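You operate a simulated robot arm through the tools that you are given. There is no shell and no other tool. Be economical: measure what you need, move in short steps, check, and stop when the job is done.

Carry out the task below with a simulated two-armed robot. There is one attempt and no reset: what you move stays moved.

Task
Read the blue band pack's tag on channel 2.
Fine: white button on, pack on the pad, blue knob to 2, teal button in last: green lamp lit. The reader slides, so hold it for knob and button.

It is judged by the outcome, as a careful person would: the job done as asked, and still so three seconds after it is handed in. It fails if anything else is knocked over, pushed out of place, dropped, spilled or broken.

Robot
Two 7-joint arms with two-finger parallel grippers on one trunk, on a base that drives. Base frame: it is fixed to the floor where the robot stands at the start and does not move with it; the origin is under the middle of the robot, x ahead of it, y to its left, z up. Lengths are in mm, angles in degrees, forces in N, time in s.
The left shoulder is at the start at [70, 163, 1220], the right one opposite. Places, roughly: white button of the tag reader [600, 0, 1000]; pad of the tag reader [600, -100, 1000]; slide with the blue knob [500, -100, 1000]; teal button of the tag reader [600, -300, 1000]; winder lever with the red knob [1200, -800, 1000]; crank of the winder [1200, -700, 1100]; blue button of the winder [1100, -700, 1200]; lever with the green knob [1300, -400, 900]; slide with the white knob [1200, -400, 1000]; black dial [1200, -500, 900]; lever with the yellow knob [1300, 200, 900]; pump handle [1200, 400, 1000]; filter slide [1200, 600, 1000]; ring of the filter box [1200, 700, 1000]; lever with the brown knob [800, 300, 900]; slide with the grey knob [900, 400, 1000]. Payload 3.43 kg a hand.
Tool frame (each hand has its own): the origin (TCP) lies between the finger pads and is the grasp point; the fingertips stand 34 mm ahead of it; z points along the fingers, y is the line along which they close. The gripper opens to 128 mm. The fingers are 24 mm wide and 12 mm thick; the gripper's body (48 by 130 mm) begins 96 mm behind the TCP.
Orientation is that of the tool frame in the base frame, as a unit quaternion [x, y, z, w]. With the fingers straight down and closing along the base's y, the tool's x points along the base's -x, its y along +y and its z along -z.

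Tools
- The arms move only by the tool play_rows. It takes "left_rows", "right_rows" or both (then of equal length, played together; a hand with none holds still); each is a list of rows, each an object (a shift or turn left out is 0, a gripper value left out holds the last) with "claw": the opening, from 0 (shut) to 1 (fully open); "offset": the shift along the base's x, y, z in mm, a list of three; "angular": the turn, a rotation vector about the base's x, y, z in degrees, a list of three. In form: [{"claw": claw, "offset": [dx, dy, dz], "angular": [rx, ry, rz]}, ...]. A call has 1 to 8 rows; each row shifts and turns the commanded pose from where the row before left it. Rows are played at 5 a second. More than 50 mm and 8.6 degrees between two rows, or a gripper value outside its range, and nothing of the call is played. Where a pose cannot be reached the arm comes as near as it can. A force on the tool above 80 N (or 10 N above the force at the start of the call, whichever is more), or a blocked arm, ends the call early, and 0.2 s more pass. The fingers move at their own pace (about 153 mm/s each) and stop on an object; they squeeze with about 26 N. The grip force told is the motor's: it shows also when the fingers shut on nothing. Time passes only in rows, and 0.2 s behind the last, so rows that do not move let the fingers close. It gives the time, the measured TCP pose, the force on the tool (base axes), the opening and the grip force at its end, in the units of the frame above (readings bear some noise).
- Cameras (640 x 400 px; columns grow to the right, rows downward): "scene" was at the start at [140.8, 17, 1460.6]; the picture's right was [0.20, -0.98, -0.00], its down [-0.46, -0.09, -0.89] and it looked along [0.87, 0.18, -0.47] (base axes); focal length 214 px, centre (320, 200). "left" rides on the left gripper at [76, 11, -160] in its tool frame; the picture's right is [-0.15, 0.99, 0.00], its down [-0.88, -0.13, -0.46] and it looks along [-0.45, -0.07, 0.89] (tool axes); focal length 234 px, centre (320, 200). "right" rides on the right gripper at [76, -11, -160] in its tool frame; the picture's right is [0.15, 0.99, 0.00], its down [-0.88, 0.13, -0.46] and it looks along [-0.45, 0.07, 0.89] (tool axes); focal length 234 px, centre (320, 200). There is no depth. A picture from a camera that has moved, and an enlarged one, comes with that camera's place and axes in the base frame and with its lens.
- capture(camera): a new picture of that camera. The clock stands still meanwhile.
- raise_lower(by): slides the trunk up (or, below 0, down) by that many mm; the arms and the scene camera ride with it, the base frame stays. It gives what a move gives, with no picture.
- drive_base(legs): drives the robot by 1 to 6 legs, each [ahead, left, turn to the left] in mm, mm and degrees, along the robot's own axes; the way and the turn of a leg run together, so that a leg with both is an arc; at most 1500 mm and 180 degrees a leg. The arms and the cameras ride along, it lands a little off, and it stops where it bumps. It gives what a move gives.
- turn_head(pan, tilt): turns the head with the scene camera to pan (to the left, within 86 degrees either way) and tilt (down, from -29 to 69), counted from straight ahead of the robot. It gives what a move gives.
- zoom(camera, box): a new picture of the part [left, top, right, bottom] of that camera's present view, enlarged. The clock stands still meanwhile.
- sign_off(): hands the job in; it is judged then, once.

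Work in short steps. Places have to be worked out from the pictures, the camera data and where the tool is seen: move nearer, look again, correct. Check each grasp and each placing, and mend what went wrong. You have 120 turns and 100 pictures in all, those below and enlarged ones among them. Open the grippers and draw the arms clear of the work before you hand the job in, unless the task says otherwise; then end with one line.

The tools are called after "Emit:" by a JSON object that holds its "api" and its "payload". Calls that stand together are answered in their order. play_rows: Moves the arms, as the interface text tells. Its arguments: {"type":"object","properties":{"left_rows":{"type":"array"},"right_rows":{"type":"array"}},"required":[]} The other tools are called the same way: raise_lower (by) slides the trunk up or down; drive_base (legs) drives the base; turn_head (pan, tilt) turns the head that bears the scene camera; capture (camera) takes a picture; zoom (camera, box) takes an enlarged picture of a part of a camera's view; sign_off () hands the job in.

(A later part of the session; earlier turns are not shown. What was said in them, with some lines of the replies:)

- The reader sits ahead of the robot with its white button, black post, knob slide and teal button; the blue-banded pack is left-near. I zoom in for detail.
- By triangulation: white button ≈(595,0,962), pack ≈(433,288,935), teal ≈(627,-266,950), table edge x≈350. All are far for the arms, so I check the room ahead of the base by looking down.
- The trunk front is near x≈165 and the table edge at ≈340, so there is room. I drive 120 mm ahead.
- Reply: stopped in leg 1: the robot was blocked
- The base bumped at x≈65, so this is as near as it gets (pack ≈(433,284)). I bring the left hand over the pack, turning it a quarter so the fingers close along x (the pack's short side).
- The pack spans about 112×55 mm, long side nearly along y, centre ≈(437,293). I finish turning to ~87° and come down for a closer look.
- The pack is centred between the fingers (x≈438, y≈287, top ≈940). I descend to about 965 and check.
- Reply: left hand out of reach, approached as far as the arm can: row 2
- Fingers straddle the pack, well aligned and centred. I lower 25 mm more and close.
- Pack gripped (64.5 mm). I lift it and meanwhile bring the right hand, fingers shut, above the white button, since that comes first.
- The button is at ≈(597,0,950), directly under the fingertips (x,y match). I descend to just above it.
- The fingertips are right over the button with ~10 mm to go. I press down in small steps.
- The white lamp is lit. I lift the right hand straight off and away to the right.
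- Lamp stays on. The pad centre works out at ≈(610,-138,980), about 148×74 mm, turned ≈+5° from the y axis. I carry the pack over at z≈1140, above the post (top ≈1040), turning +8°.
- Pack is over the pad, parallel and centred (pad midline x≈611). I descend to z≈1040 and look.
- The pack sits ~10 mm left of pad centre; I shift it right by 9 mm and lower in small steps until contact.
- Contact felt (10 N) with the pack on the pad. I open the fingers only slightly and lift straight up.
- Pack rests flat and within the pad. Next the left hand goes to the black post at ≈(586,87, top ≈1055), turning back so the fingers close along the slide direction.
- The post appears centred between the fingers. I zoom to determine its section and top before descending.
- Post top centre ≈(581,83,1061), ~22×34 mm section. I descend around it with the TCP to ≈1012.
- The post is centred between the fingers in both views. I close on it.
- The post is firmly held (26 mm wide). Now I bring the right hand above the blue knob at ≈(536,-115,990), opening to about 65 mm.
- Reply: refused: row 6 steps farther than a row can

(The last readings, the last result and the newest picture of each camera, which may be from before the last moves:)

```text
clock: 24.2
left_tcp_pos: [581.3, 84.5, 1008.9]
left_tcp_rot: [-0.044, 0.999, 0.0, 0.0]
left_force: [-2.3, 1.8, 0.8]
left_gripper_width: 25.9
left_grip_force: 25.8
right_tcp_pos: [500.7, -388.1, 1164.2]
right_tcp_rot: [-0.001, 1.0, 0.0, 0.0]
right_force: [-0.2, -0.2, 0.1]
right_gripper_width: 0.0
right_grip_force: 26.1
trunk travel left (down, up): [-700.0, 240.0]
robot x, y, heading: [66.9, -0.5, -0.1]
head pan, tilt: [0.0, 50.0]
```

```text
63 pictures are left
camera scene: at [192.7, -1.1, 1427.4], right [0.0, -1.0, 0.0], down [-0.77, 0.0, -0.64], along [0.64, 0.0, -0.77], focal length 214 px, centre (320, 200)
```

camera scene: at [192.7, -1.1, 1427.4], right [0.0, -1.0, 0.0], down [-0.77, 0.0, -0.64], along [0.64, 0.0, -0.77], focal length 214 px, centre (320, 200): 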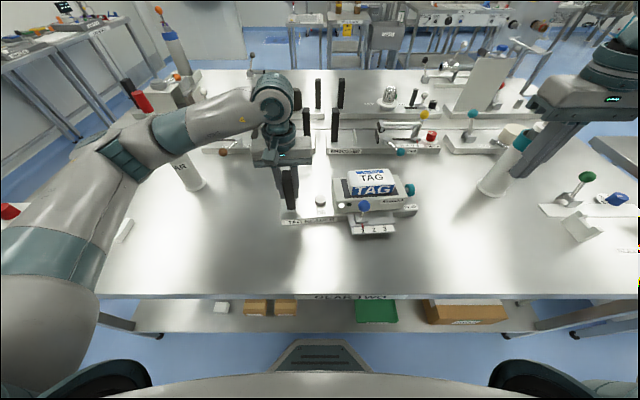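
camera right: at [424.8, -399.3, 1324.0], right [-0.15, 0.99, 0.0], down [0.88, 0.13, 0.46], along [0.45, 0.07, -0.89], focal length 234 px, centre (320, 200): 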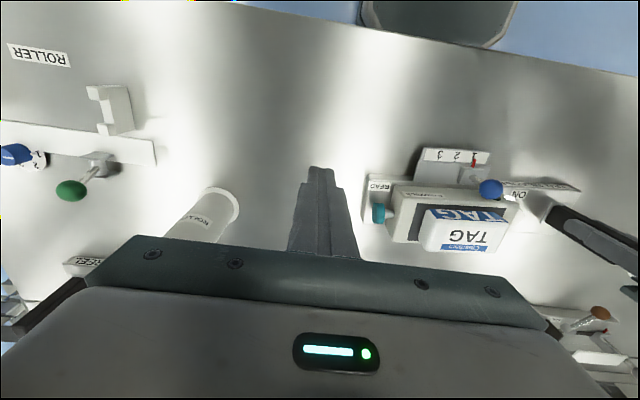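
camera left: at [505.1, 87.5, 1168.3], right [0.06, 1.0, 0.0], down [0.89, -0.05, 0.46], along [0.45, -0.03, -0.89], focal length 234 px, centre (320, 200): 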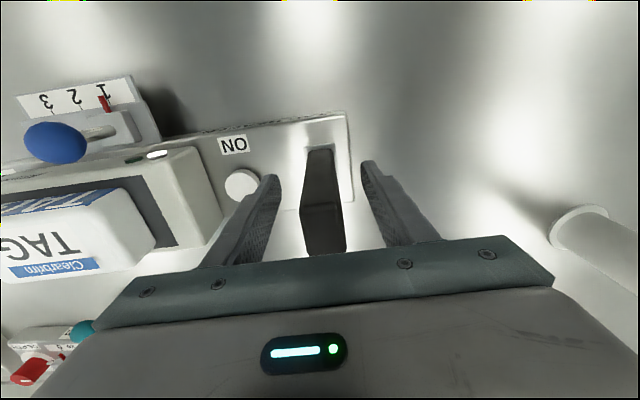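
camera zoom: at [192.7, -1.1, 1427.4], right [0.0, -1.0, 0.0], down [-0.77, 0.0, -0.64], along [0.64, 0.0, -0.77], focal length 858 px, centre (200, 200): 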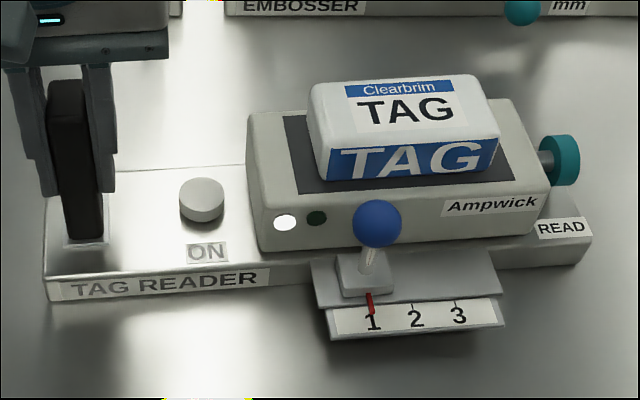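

One row was too long; I replay with shorter rows.

Emit:
{"api": "play_rows", "payload": {"right_rows": [{"claw": 0.5, "offset": [5, 40, 0]}, {"offset": [5, 40, 0]}, {"offset": [5, 40, 0]}, {"offset": [5, 40, 0]}, {"offset": [5, 40, -10]}, {"offset": [5, 40, -15]}, {"offset": [5, 33, -20]}]}}

Emit:
{"api": "capture", "payload": {"camera": "right"}}

Emit:
{"api": "zoom", "payload": {"camera": "scene", "box": [270, 130, 450, 242]}}

```text
clock: 25.8
left_tcp_pos: [580.6, 82.7, 1010.8]
left_tcp_rot: [-0.044, 0.999, 0.001, 0.0]
left_force: [-2.0, 2.4, 0.1]
left_gripper_width: 26.0
left_grip_force: 25.9
right_tcp_pos: [537.8, -115.1, 1119.4]
right_tcp_rot: [0.001, 1.0, 0.0, -0.001]
right_force: [0.6, 0.5, -0.6]
right_gripper_width: 64.0
right_grip_force: 0.0
trunk travel left (down, up): [-700.0, 240.0]
robot x, y, heading: [64.8, 2.3, -0.1]
head pan, tilt: [0.0, 50.0]
```

```text
62 pictures are left
camera right: at [461.9, -124.8, 1278.8], right [-0.14, 0.99, 0.0], down [0.88, 0.13, 0.45], along [0.45, 0.07, -0.89], focal length 234 px, centre (320, 200)
```

right: 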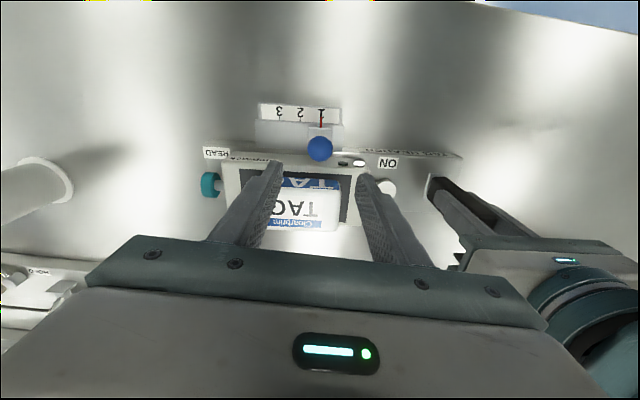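

```text
3.56 times, centred on (360, 186) of scene
camera zoom: at [193.6, -0.6, 1427.5], right [0.0, -1.0, 0.0], down [-0.77, 0.0, -0.64], along [0.64, 0.0, -0.77], focal length 763 px, centre (178, 250)
```

zoom: 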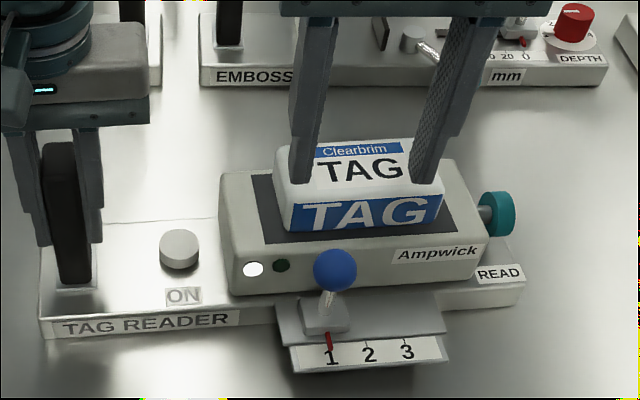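

The knob is at ≈(535,-113,994), right under the open hand. I descend to grip height.

Emit:
{"api": "play_rows", "payload": {"right_rows": [{"offset": [-2, 1, -40]}, {"offset": [-1, 1, -45]}, {"offset": [0, 0, -40]}]}}

Emit:
{"api": "zoom", "payload": {"camera": "right", "box": [160, 60, 480, 260]}}

Emit:
{"api": "zoom", "payload": {"camera": "scene", "box": [270, 130, 450, 242]}}

```text
clock: 26.6
left_tcp_pos: [581.4, 82.9, 1009.2]
left_tcp_rot: [-0.044, 0.999, 0.0, 0.001]
left_force: [-1.8, 0.4, -0.8]
left_gripper_width: 26.0
left_grip_force: 25.8
right_tcp_pos: [533.2, -112.5, 993.1]
right_tcp_rot: [0.0, 1.0, 0.0, 0.0]
right_force: [0.1, 0.5, 0.1]
right_gripper_width: 64.0
right_grip_force: 0.1
trunk travel left (down, up): [-700.0, 240.0]
robot x, y, heading: [66.4, -5.4, 0.2]
head pan, tilt: [0.0, 50.0]
```

```text
2.00 times, centred on (320, 160) of right
camera zoom: at [458.2, -123.5, 1153.4], right [-0.15, 0.99, 0.0], down [0.88, 0.13, 0.46], along [0.45, 0.07, -0.89], focal length 468 px, centre (320, 280)
```

zoom: 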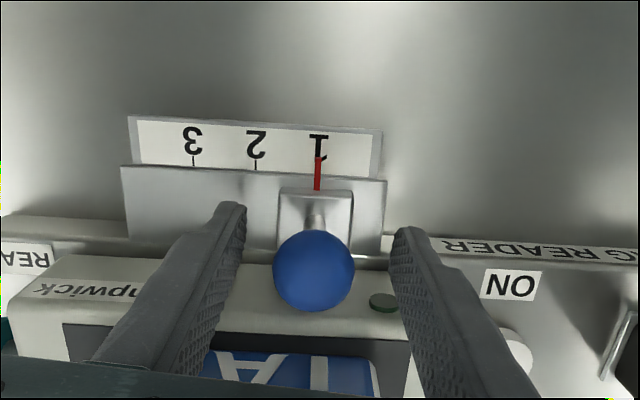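

```text
3.56 times, centred on (360, 186) of scene
camera zoom: at [193.4, -1.3, 1427.5], right [0.0, -1.0, 0.0], down [-0.77, 0.0, -0.64], along [0.64, 0.0, -0.77], focal length 763 px, centre (178, 250)
```

zoom: 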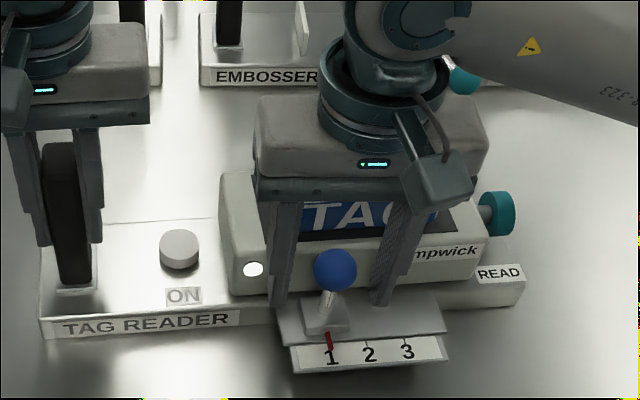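

The knob lies between the fingers. I close on it gently, then check that nothing has moved.

Emit:
{"api": "play_rows", "payload": {"right_rows": [{"claw": 0.25}, {"claw": 0.15}, {"claw": 0.05}, {}]}}

Emit:
{"api": "zoom", "payload": {"camera": "right", "box": [160, 60, 480, 260]}}

```text
clock: 27.6
left_tcp_pos: [581.1, 83.5, 1009.4]
left_tcp_rot: [-0.045, 0.999, 0.0, -0.001]
left_force: [1.7, 20.5, 0.1]
left_gripper_width: 25.7
left_grip_force: 26.2
right_tcp_pos: [534.9, -113.4, 993.4]
right_tcp_rot: [0.001, 1.0, -0.001, -0.001]
right_force: [-0.6, -23.0, 0.2]
right_gripper_width: 31.6
right_grip_force: 26.0
trunk travel left (down, up): [-700.0, 240.0]
robot x, y, heading: [66.0, 2.0, -0.1]
head pan, tilt: [0.0, 50.0]
```

```text
2.00 times, centred on (320, 160) of right
camera zoom: at [458.3, -124.3, 1153.4], right [-0.14, 0.99, 0.0], down [0.88, 0.13, 0.45], along [0.45, 0.06, -0.89], focal length 468 px, centre (320, 280)
```

zoom: 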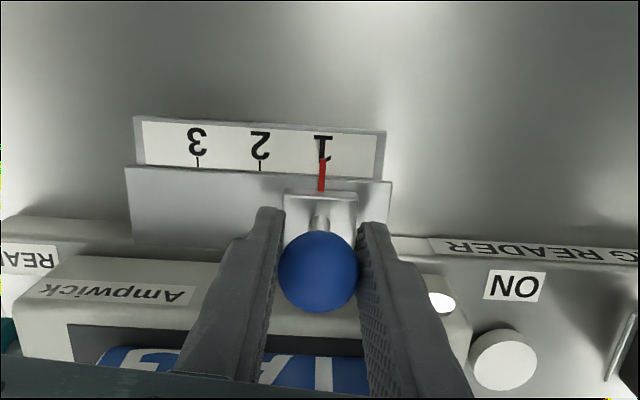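

Gripped. I slide it 30 mm right along the slide (about 5° off the y axis).

Emit:
{"api": "play_rows", "payload": {"right_rows": [{"offset": [0.4, -5, 0]}, {"offset": [0.5, -6, 0]}, {"offset": [0.5, -6, 0]}, {"offset": [0.5, -6, 0]}, {"offset": [0.4, -5, 0]}]}}

Emit:
{"api": "zoom", "payload": {"camera": "right", "box": [160, 60, 480, 260]}}

Emit:
{"api": "zoom", "payload": {"camera": "scene", "box": [270, 130, 450, 242]}}

```text
clock: 28.8
left_tcp_pos: [580.8, 81.7, 1009.0]
left_tcp_rot: [-0.044, 0.999, -0.001, 0.0]
left_force: [-2.9, -12.9, -0.5]
left_gripper_width: 25.9
left_grip_force: 25.6
right_tcp_pos: [535.1, -141.6, 994.9]
right_tcp_rot: [0.001, 1.0, 0.001, 0.0]
right_force: [2.1, 7.2, 2.9]
right_gripper_width: 31.2
right_grip_force: 26.0
trunk travel left (down, up): [-700.0, 240.0]
robot x, y, heading: [66.7, -1.0, 0.1]
head pan, tilt: [0.0, 50.0]
```

```text
2.00 times, centred on (320, 160) of right
camera zoom: at [460.3, -152.8, 1153.4], right [-0.14, 0.99, 0.0], down [0.88, 0.13, 0.46], along [0.45, 0.07, -0.89], focal length 468 px, centre (320, 280)
```

zoom: 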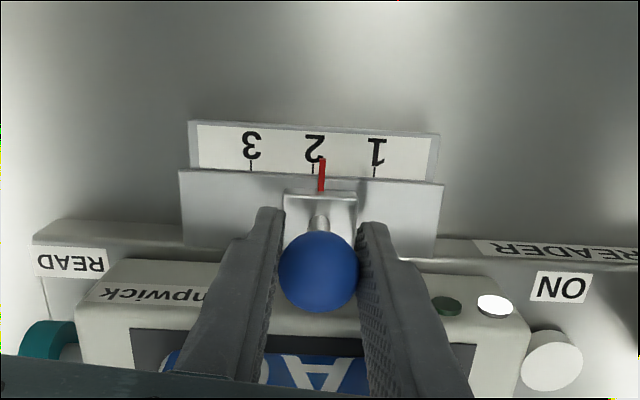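

```text
3.56 times, centred on (360, 186) of scene
camera zoom: at [193.4, -2.1, 1427.4], right [0.0, -1.0, 0.0], down [-0.77, 0.0, -0.64], along [0.64, 0.0, -0.77], focal length 763 px, centre (178, 250)
```

zoom: 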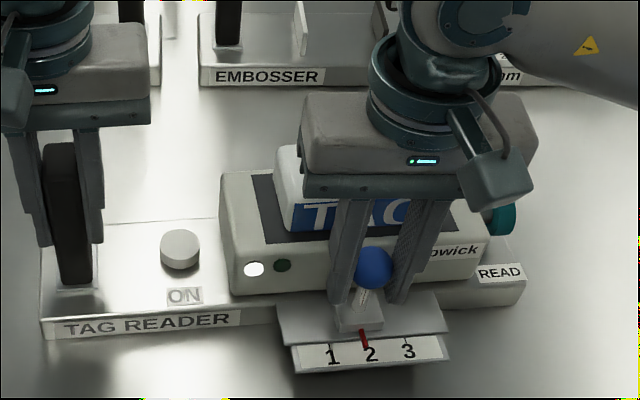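

The pointer is about 4 mm short of the 2 mark; I move on by 4 mm.

Emit:
{"api": "play_rows", "payload": {"right_rows": [{"offset": [0.2, -2, 0]}, {"offset": [0.2, -2, 0]}, {}]}}

Emit:
{"api": "zoom", "payload": {"camera": "right", "box": [240, 80, 400, 180]}}

Emit:
{"api": "zoom", "payload": {"camera": "scene", "box": [330, 185, 410, 235]}}

```text
clock: 29.6
left_tcp_pos: [580.1, 81.8, 1009.8]
left_tcp_rot: [-0.043, 0.999, 0.001, -0.001]
left_force: [-2.4, -8.7, 0.8]
left_gripper_width: 25.8
left_grip_force: 26.3
right_tcp_pos: [536.9, -144.8, 993.8]
right_tcp_rot: [0.0, 1.0, 0.0, 0.001]
right_force: [4.1, 6.3, 2.3]
right_gripper_width: 31.3
right_grip_force: 25.8
trunk travel left (down, up): [-700.0, 240.0]
robot x, y, heading: [65.7, 2.1, 0.2]
head pan, tilt: [0.0, 50.0]
```

```text
4.00 times, centred on (320, 130) of right
camera zoom: at [460.7, -156.2, 1153.5], right [-0.15, 0.99, 0.0], down [0.88, 0.13, 0.46], along [0.45, 0.07, -0.89], focal length 937 px, centre (320, 480)
```

zoom: 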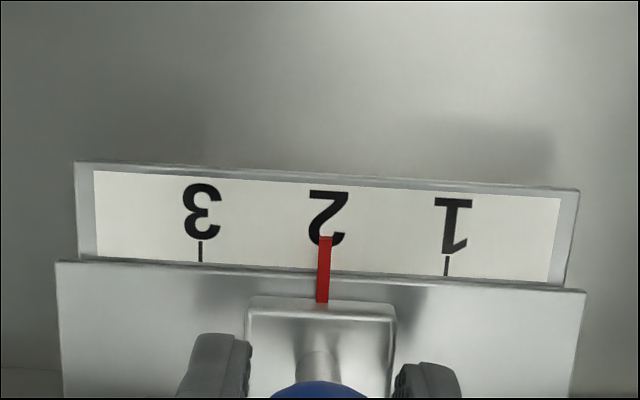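

```text
8.00 times, centred on (370, 210) of scene
camera zoom: at [193.3, -1.8, 1427.4], right [0.0, -1.0, 0.0], down [-0.77, 0.0, -0.64], along [0.64, 0.0, -0.77], focal length 1716 px, centre (-80, 120)
```

zoom: 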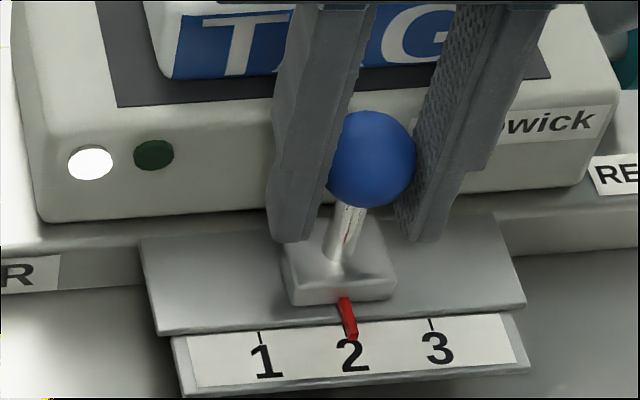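

The pointer stands exactly at 2 (midway between ticks 1 and 3). I release and lift straight up.

Emit:
{"api": "play_rows", "payload": {"right_rows": [{"claw": 0.4}, {"claw": 0.5}, {}, {"offset": [-1, 0, 40]}, {"offset": [-2, 0, 45]}, {"offset": [0, 0, 45]}]}}

Emit:
{"api": "zoom", "payload": {"camera": "scene", "box": [270, 130, 450, 242]}}

Emit:
{"api": "capture", "payload": {"camera": "right"}}

```text
clock: 31.0
left_tcp_pos: [581.5, 83.1, 1009.3]
left_tcp_rot: [-0.045, 0.999, 0.0, 0.0]
left_force: [0.4, 3.8, 0.2]
left_gripper_width: 25.9
left_grip_force: 25.9
right_tcp_pos: [533.6, -145.9, 1124.7]
right_tcp_rot: [0.0, 1.0, 0.0, -0.001]
right_force: [0.8, -0.1, 0.0]
right_gripper_width: 64.2
right_grip_force: 0.0
trunk travel left (down, up): [-700.0, 240.0]
robot x, y, heading: [65.8, -0.2, 0.2]
head pan, tilt: [0.0, 50.0]
```

```text
3.56 times, centred on (360, 186) of scene
camera zoom: at [192.8, -0.8, 1427.3], right [0.0, -1.0, 0.0], down [-0.77, 0.0, -0.64], along [0.64, 0.0, -0.77], focal length 763 px, centre (178, 250)
```

zoom: 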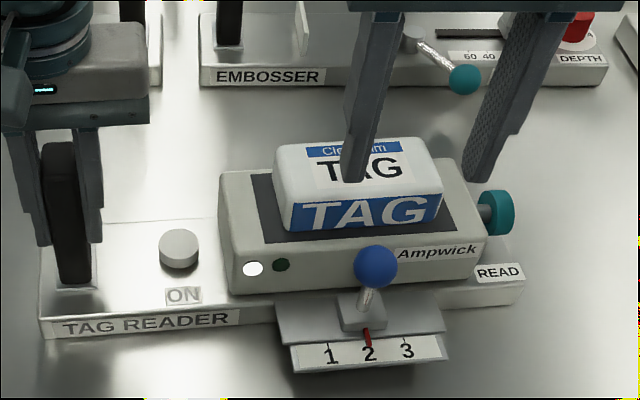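

```text
52 pictures are left
camera right: at [456.9, -156.1, 1284.5], right [-0.15, 0.99, 0.0], down [0.88, 0.13, 0.45], along [0.45, 0.07, -0.89], focal length 234 px, centre (320, 200)
```

right: 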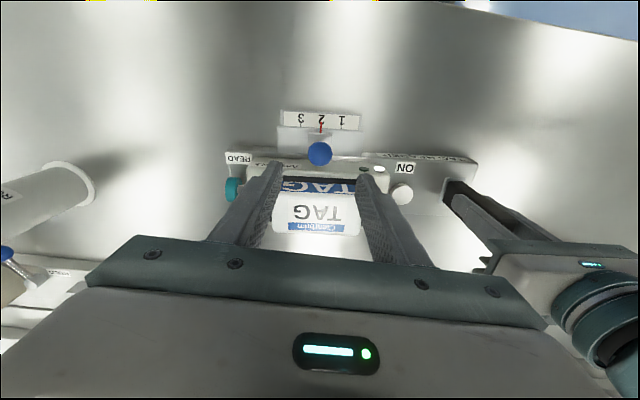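

Knob stays at 2. Teal button ≈(624,-267,958), facing right. I shut the right fingers and move to the right of it, still high.

Emit:
{"api": "play_rows", "payload": {"right_rows": [{"claw": 0, "offset": [10, -40, 0]}, {"offset": [20, -42, 0]}, {"offset": [20, -42, 0]}, {"offset": [20, -42, 0]}, {"offset": [20, -15, -30]}, {"offset": [0, 0, -40]}, {"offset": [0, 0, -40]}]}}

Emit:
{"api": "capture", "payload": {"camera": "right"}}

Emit:
{"api": "zoom", "payload": {"camera": "scene", "box": [310, 130, 490, 242]}}

```text
clock: 32.6
left_tcp_pos: [581.6, 83.5, 1009.5]
left_tcp_rot: [-0.044, 0.999, 0.0, 0.0]
left_force: [0.5, -1.2, -0.3]
left_gripper_width: 25.9
left_grip_force: 26.6
right_tcp_pos: [623.0, -326.7, 1013.1]
right_tcp_rot: [-0.001, 1.0, 0.0, 0.0]
right_force: [-0.4, 0.3, 0.2]
right_gripper_width: 0.0
right_grip_force: 26.6
trunk travel left (down, up): [-700.0, 240.0]
robot x, y, heading: [66.7, 0.6, 0.2]
head pan, tilt: [0.0, 50.0]
```

```text
51 pictures are left
camera right: at [546.8, -336.6, 1173.7], right [-0.15, 0.99, 0.0], down [0.88, 0.13, 0.46], along [0.45, 0.07, -0.89], focal length 234 px, centre (320, 200)
```

right: 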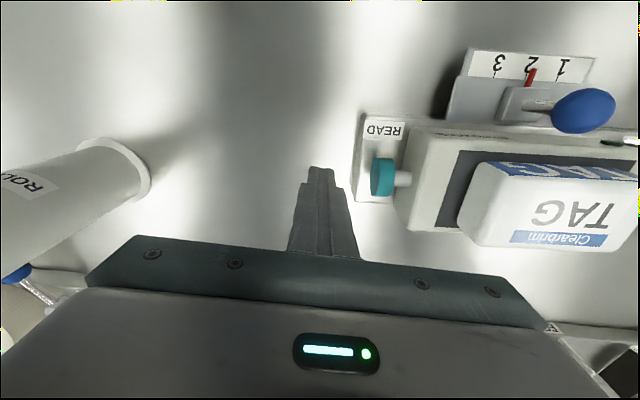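

```text
3.56 times, centred on (400, 186) of scene
camera zoom: at [193.3, -1.4, 1427.5], right [0.0, -1.0, 0.0], down [-0.77, 0.0, -0.64], along [0.64, 0.0, -0.77], focal length 763 px, centre (36, 250)
```

zoom: 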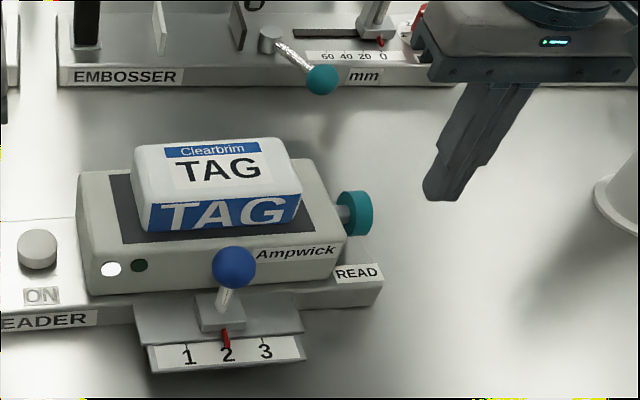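

The button's face is at y≈-272, x≈622. I lower 34 mm and approach to about y=-291.

Emit:
{"api": "play_rows", "payload": {"right_rows": [{"offset": [0, 0, -34]}, {"offset": [0, 18, 0]}, {"offset": [0, 18, 0]}]}}

Emit:
{"api": "zoom", "payload": {"camera": "right", "box": [220, 80, 540, 280]}}

Emit:
{"api": "zoom", "payload": {"camera": "scene", "box": [310, 130, 490, 242]}}

```text
clock: 33.4
left_tcp_pos: [581.5, 81.9, 1008.6]
left_tcp_rot: [-0.044, 0.999, 0.0, -0.001]
left_force: [0.9, -0.5, -0.8]
left_gripper_width: 25.8
left_grip_force: 26.5
right_tcp_pos: [622.5, -289.3, 980.2]
right_tcp_rot: [0.0, 1.0, 0.001, -0.001]
right_force: [-0.2, 0.4, 0.5]
right_gripper_width: 0.1
right_grip_force: 26.2
trunk travel left (down, up): [-700.0, 240.0]
robot x, y, heading: [61.2, 1.3, -0.0]
head pan, tilt: [0.0, 50.0]
```

```text
2.00 times, centred on (380, 180) of right
camera zoom: at [547.4, -300.3, 1139.9], right [-0.15, 0.99, 0.0], down [0.88, 0.13, 0.45], along [0.45, 0.07, -0.89], focal length 468 px, centre (200, 240)
```

zoom: 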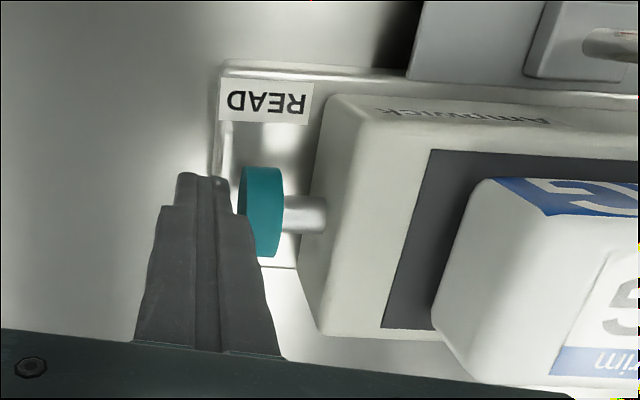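

```text
3.56 times, centred on (400, 186) of scene
camera zoom: at [193.3, -1.3, 1427.4], right [0.0, -1.0, 0.0], down [-0.77, 0.0, -0.64], along [0.64, 0.0, -0.77], focal length 763 px, centre (36, 250)
```

zoom: 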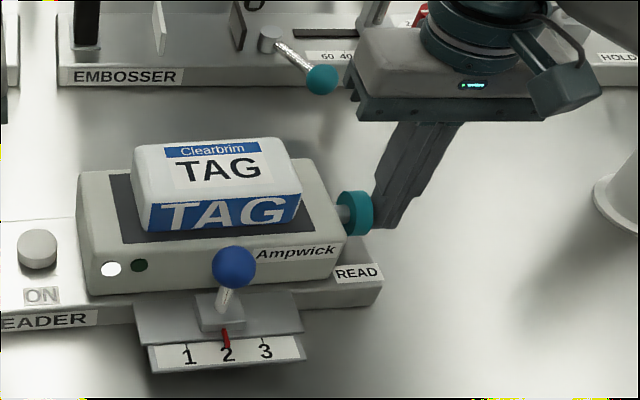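

The finger is beside the button face, just short of it. I push in small +y steps while the left hand holds the post.

Emit:
{"api": "play_rows", "payload": {"right_rows": [{"offset": [0, 3, 0]}, {"offset": [0, 3, 0]}, {"offset": [0, 3, 0]}, {"offset": [0, 2, 0]}]}}

Emit:
{"api": "zoom", "payload": {"camera": "scene", "box": [310, 130, 490, 242]}}

```text
clock: 34.4
left_tcp_pos: [580.7, 83.6, 1010.6]
left_tcp_rot: [-0.045, 0.999, 0.0, 0.0]
left_force: [-0.3, 5.7, 0.1]
left_gripper_width: 25.8
left_grip_force: 25.8
right_tcp_pos: [623.2, -279.2, 980.0]
right_tcp_rot: [0.001, 1.0, 0.0, -0.001]
right_force: [-0.2, -8.6, 1.6]
right_gripper_width: 0.2
right_grip_force: 26.2
trunk travel left (down, up): [-700.0, 240.0]
robot x, y, heading: [65.9, 0.6, -0.3]
head pan, tilt: [0.0, 50.0]
```

```text
3.56 times, centred on (400, 186) of scene
camera zoom: at [193.1, -1.5, 1427.4], right [0.0, -1.0, 0.0], down [-0.77, 0.0, -0.64], along [0.64, 0.0, -0.77], focal length 763 px, centre (36, 250)
```

zoom: 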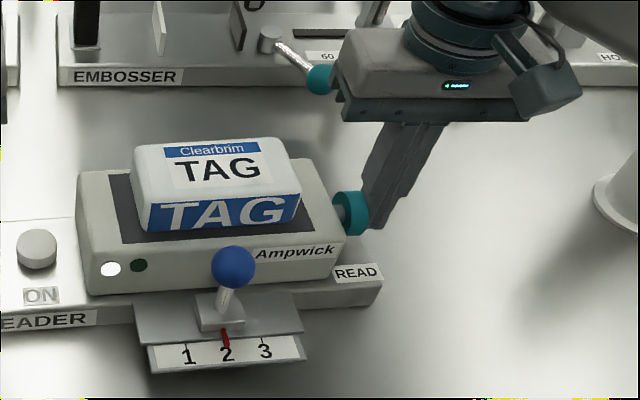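

Contact (≈9 N) and the button is going in, but not lit yet; I press on.

Emit:
{"api": "play_rows", "payload": {"right_rows": [{"offset": [0, 3, 0]}, {"offset": [0, 3, 0]}, {"offset": [0, 2, 0]}]}}

Emit:
{"api": "zoom", "payload": {"camera": "scene", "box": [310, 130, 490, 242]}}

```text
clock: 35.2
left_tcp_pos: [581.4, 84.6, 1010.0]
left_tcp_rot: [-0.044, 0.999, 0.0, 0.0]
left_force: [0.1, 7.9, 0.0]
left_gripper_width: 25.6
left_grip_force: 26.4
right_tcp_pos: [622.6, -270.4, 979.6]
right_tcp_rot: [0.0, 1.0, 0.001, -0.002]
right_force: [-4.1, -7.5, 0.4]
right_gripper_width: 0.0
right_grip_force: 26.0
trunk travel left (down, up): [-700.0, 240.0]
robot x, y, heading: [64.2, -4.0, 0.2]
head pan, tilt: [0.0, 50.0]
```

```text
3.56 times, centred on (400, 186) of scene
camera zoom: at [193.0, -1.2, 1427.4], right [0.0, -1.0, 0.0], down [-0.77, 0.0, -0.64], along [0.64, 0.0, -0.77], focal length 763 px, centre (36, 250)
```

zoom: 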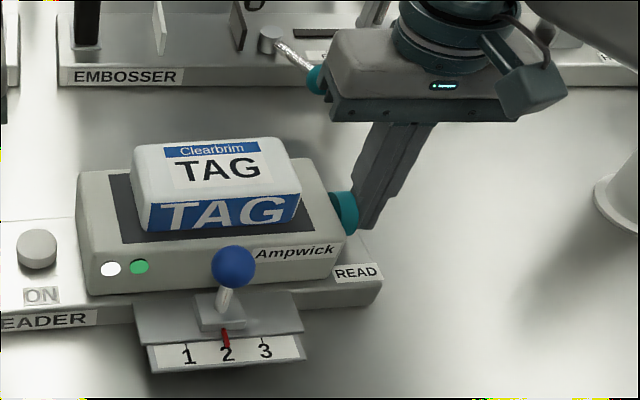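

The green lamp is lit. I back the right hand away to the right, then up, and check the lamp stays on.

Emit:
{"api": "play_rows", "payload": {"right_rows": [{"offset": [0, -15, 0]}, {"offset": [0, -30, 0]}, {"offset": [0, -20, 20]}, {"offset": [0, 0, 45]}, {"offset": [0, -10, 45]}, {"offset": [-20, -20, 40]}]}}

Emit:
{"api": "zoom", "payload": {"camera": "scene", "box": [270, 130, 450, 242]}}

```text
clock: 36.6
left_tcp_pos: [579.7, 83.2, 1009.3]
left_tcp_rot: [-0.044, 0.999, 0.0, 0.0]
left_force: [0.1, 0.1, -0.5]
left_gripper_width: 26.0
left_grip_force: 26.2
right_tcp_pos: [601.9, -365.4, 1131.3]
right_tcp_rot: [0.0, 1.0, 0.0, 0.0]
right_force: [-0.3, -0.6, 0.1]
right_gripper_width: 0.0
right_grip_force: 26.2
trunk travel left (down, up): [-700.0, 240.0]
robot x, y, heading: [63.6, 1.2, 0.2]
head pan, tilt: [0.0, 50.0]
```

```text
3.56 times, centred on (360, 186) of scene
camera zoom: at [191.6, -1.8, 1427.4], right [0.0, -1.0, 0.0], down [-0.77, 0.0, -0.64], along [0.64, 0.0, -0.77], focal length 763 px, centre (178, 250)
```

zoom: 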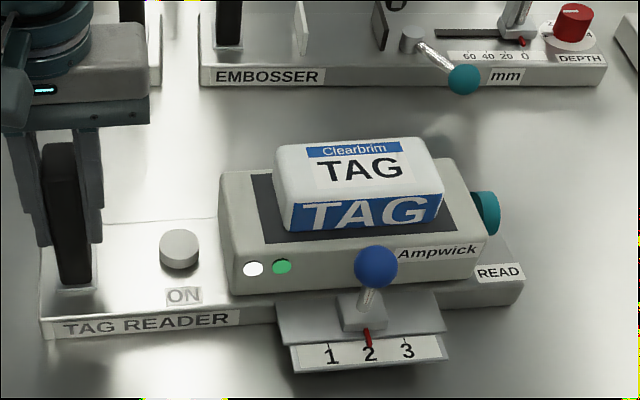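

Green lamp stays lit. I release the post, lift the left hand straight up, and open the right hand too.

Emit:
{"api": "play_rows", "payload": {"left_rows": [{"claw": 0.4}, {"claw": 0.5}, {"offset": [0, 0, 40]}, {"offset": [0, 0, 45]}, {"offset": [0, 0, 45]}, {"offset": [0, 20, 40]}, {"offset": [-30, 30, 10]}, {"offset": [-30, 30, 0]}], "right_rows": [{}, {}, {"claw": 0.5, "offset": [0, 0, 40]}, {"offset": [-20, -10, 30]}, {"offset": [-30, -10, 0]}, {}, {}, {}]}}

Emit:
{"api": "capture", "payload": {"camera": "scene"}}

Emit:
{"api": "zoom", "payload": {"camera": "scene", "box": [270, 130, 450, 242]}}

```text
clock: 38.4
left_tcp_pos: [521.8, 163.4, 1190.8]
left_tcp_rot: [-0.043, 0.999, -0.001, 0.0]
left_force: [-0.2, -0.8, -0.4]
left_gripper_width: 63.7
left_grip_force: 0.1
right_tcp_pos: [549.8, -383.7, 1201.6]
right_tcp_rot: [0.0, 1.0, -0.001, 0.0]
right_force: [0.8, -0.4, -0.3]
right_gripper_width: 64.0
right_grip_force: 0.1
trunk travel left (down, up): [-700.0, 240.0]
robot x, y, heading: [63.3, -0.3, -0.2]
head pan, tilt: [0.0, 50.0]
```

```text
44 pictures are left
camera scene: at [191.7, -0.2, 1427.6], right [0.0, -1.0, 0.0], down [-0.77, 0.0, -0.64], along [0.64, 0.0, -0.77], focal length 214 px, centre (320, 200)
```

scene: 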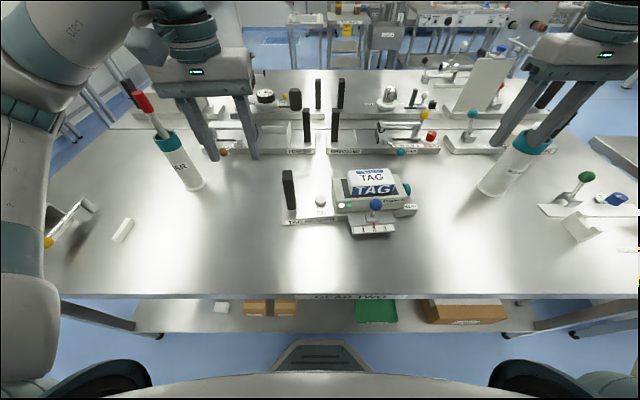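

```text
3.56 times, centred on (360, 186) of scene
camera zoom: at [191.7, -0.2, 1427.6], right [0.0, -1.0, 0.0], down [-0.77, 0.0, -0.64], along [0.64, 0.0, -0.77], focal length 763 px, centre (178, 250)
```

zoom: 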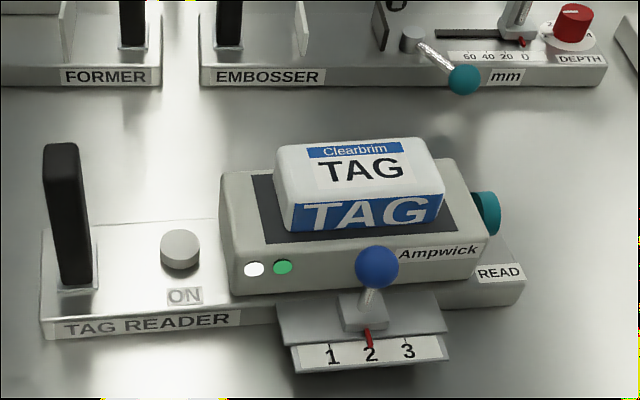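

Both lamps are lit, the knob is at 2, the pack is on the pad, and both arms are clear with nothing else disturbed. I hand the job in.

Emit:
{"api": "sign_off", "payload": {}}

```text
The job is handed in.
```

The blue band pack's tag was read on channel 2; the green lamp was still lit when I handed the job in.
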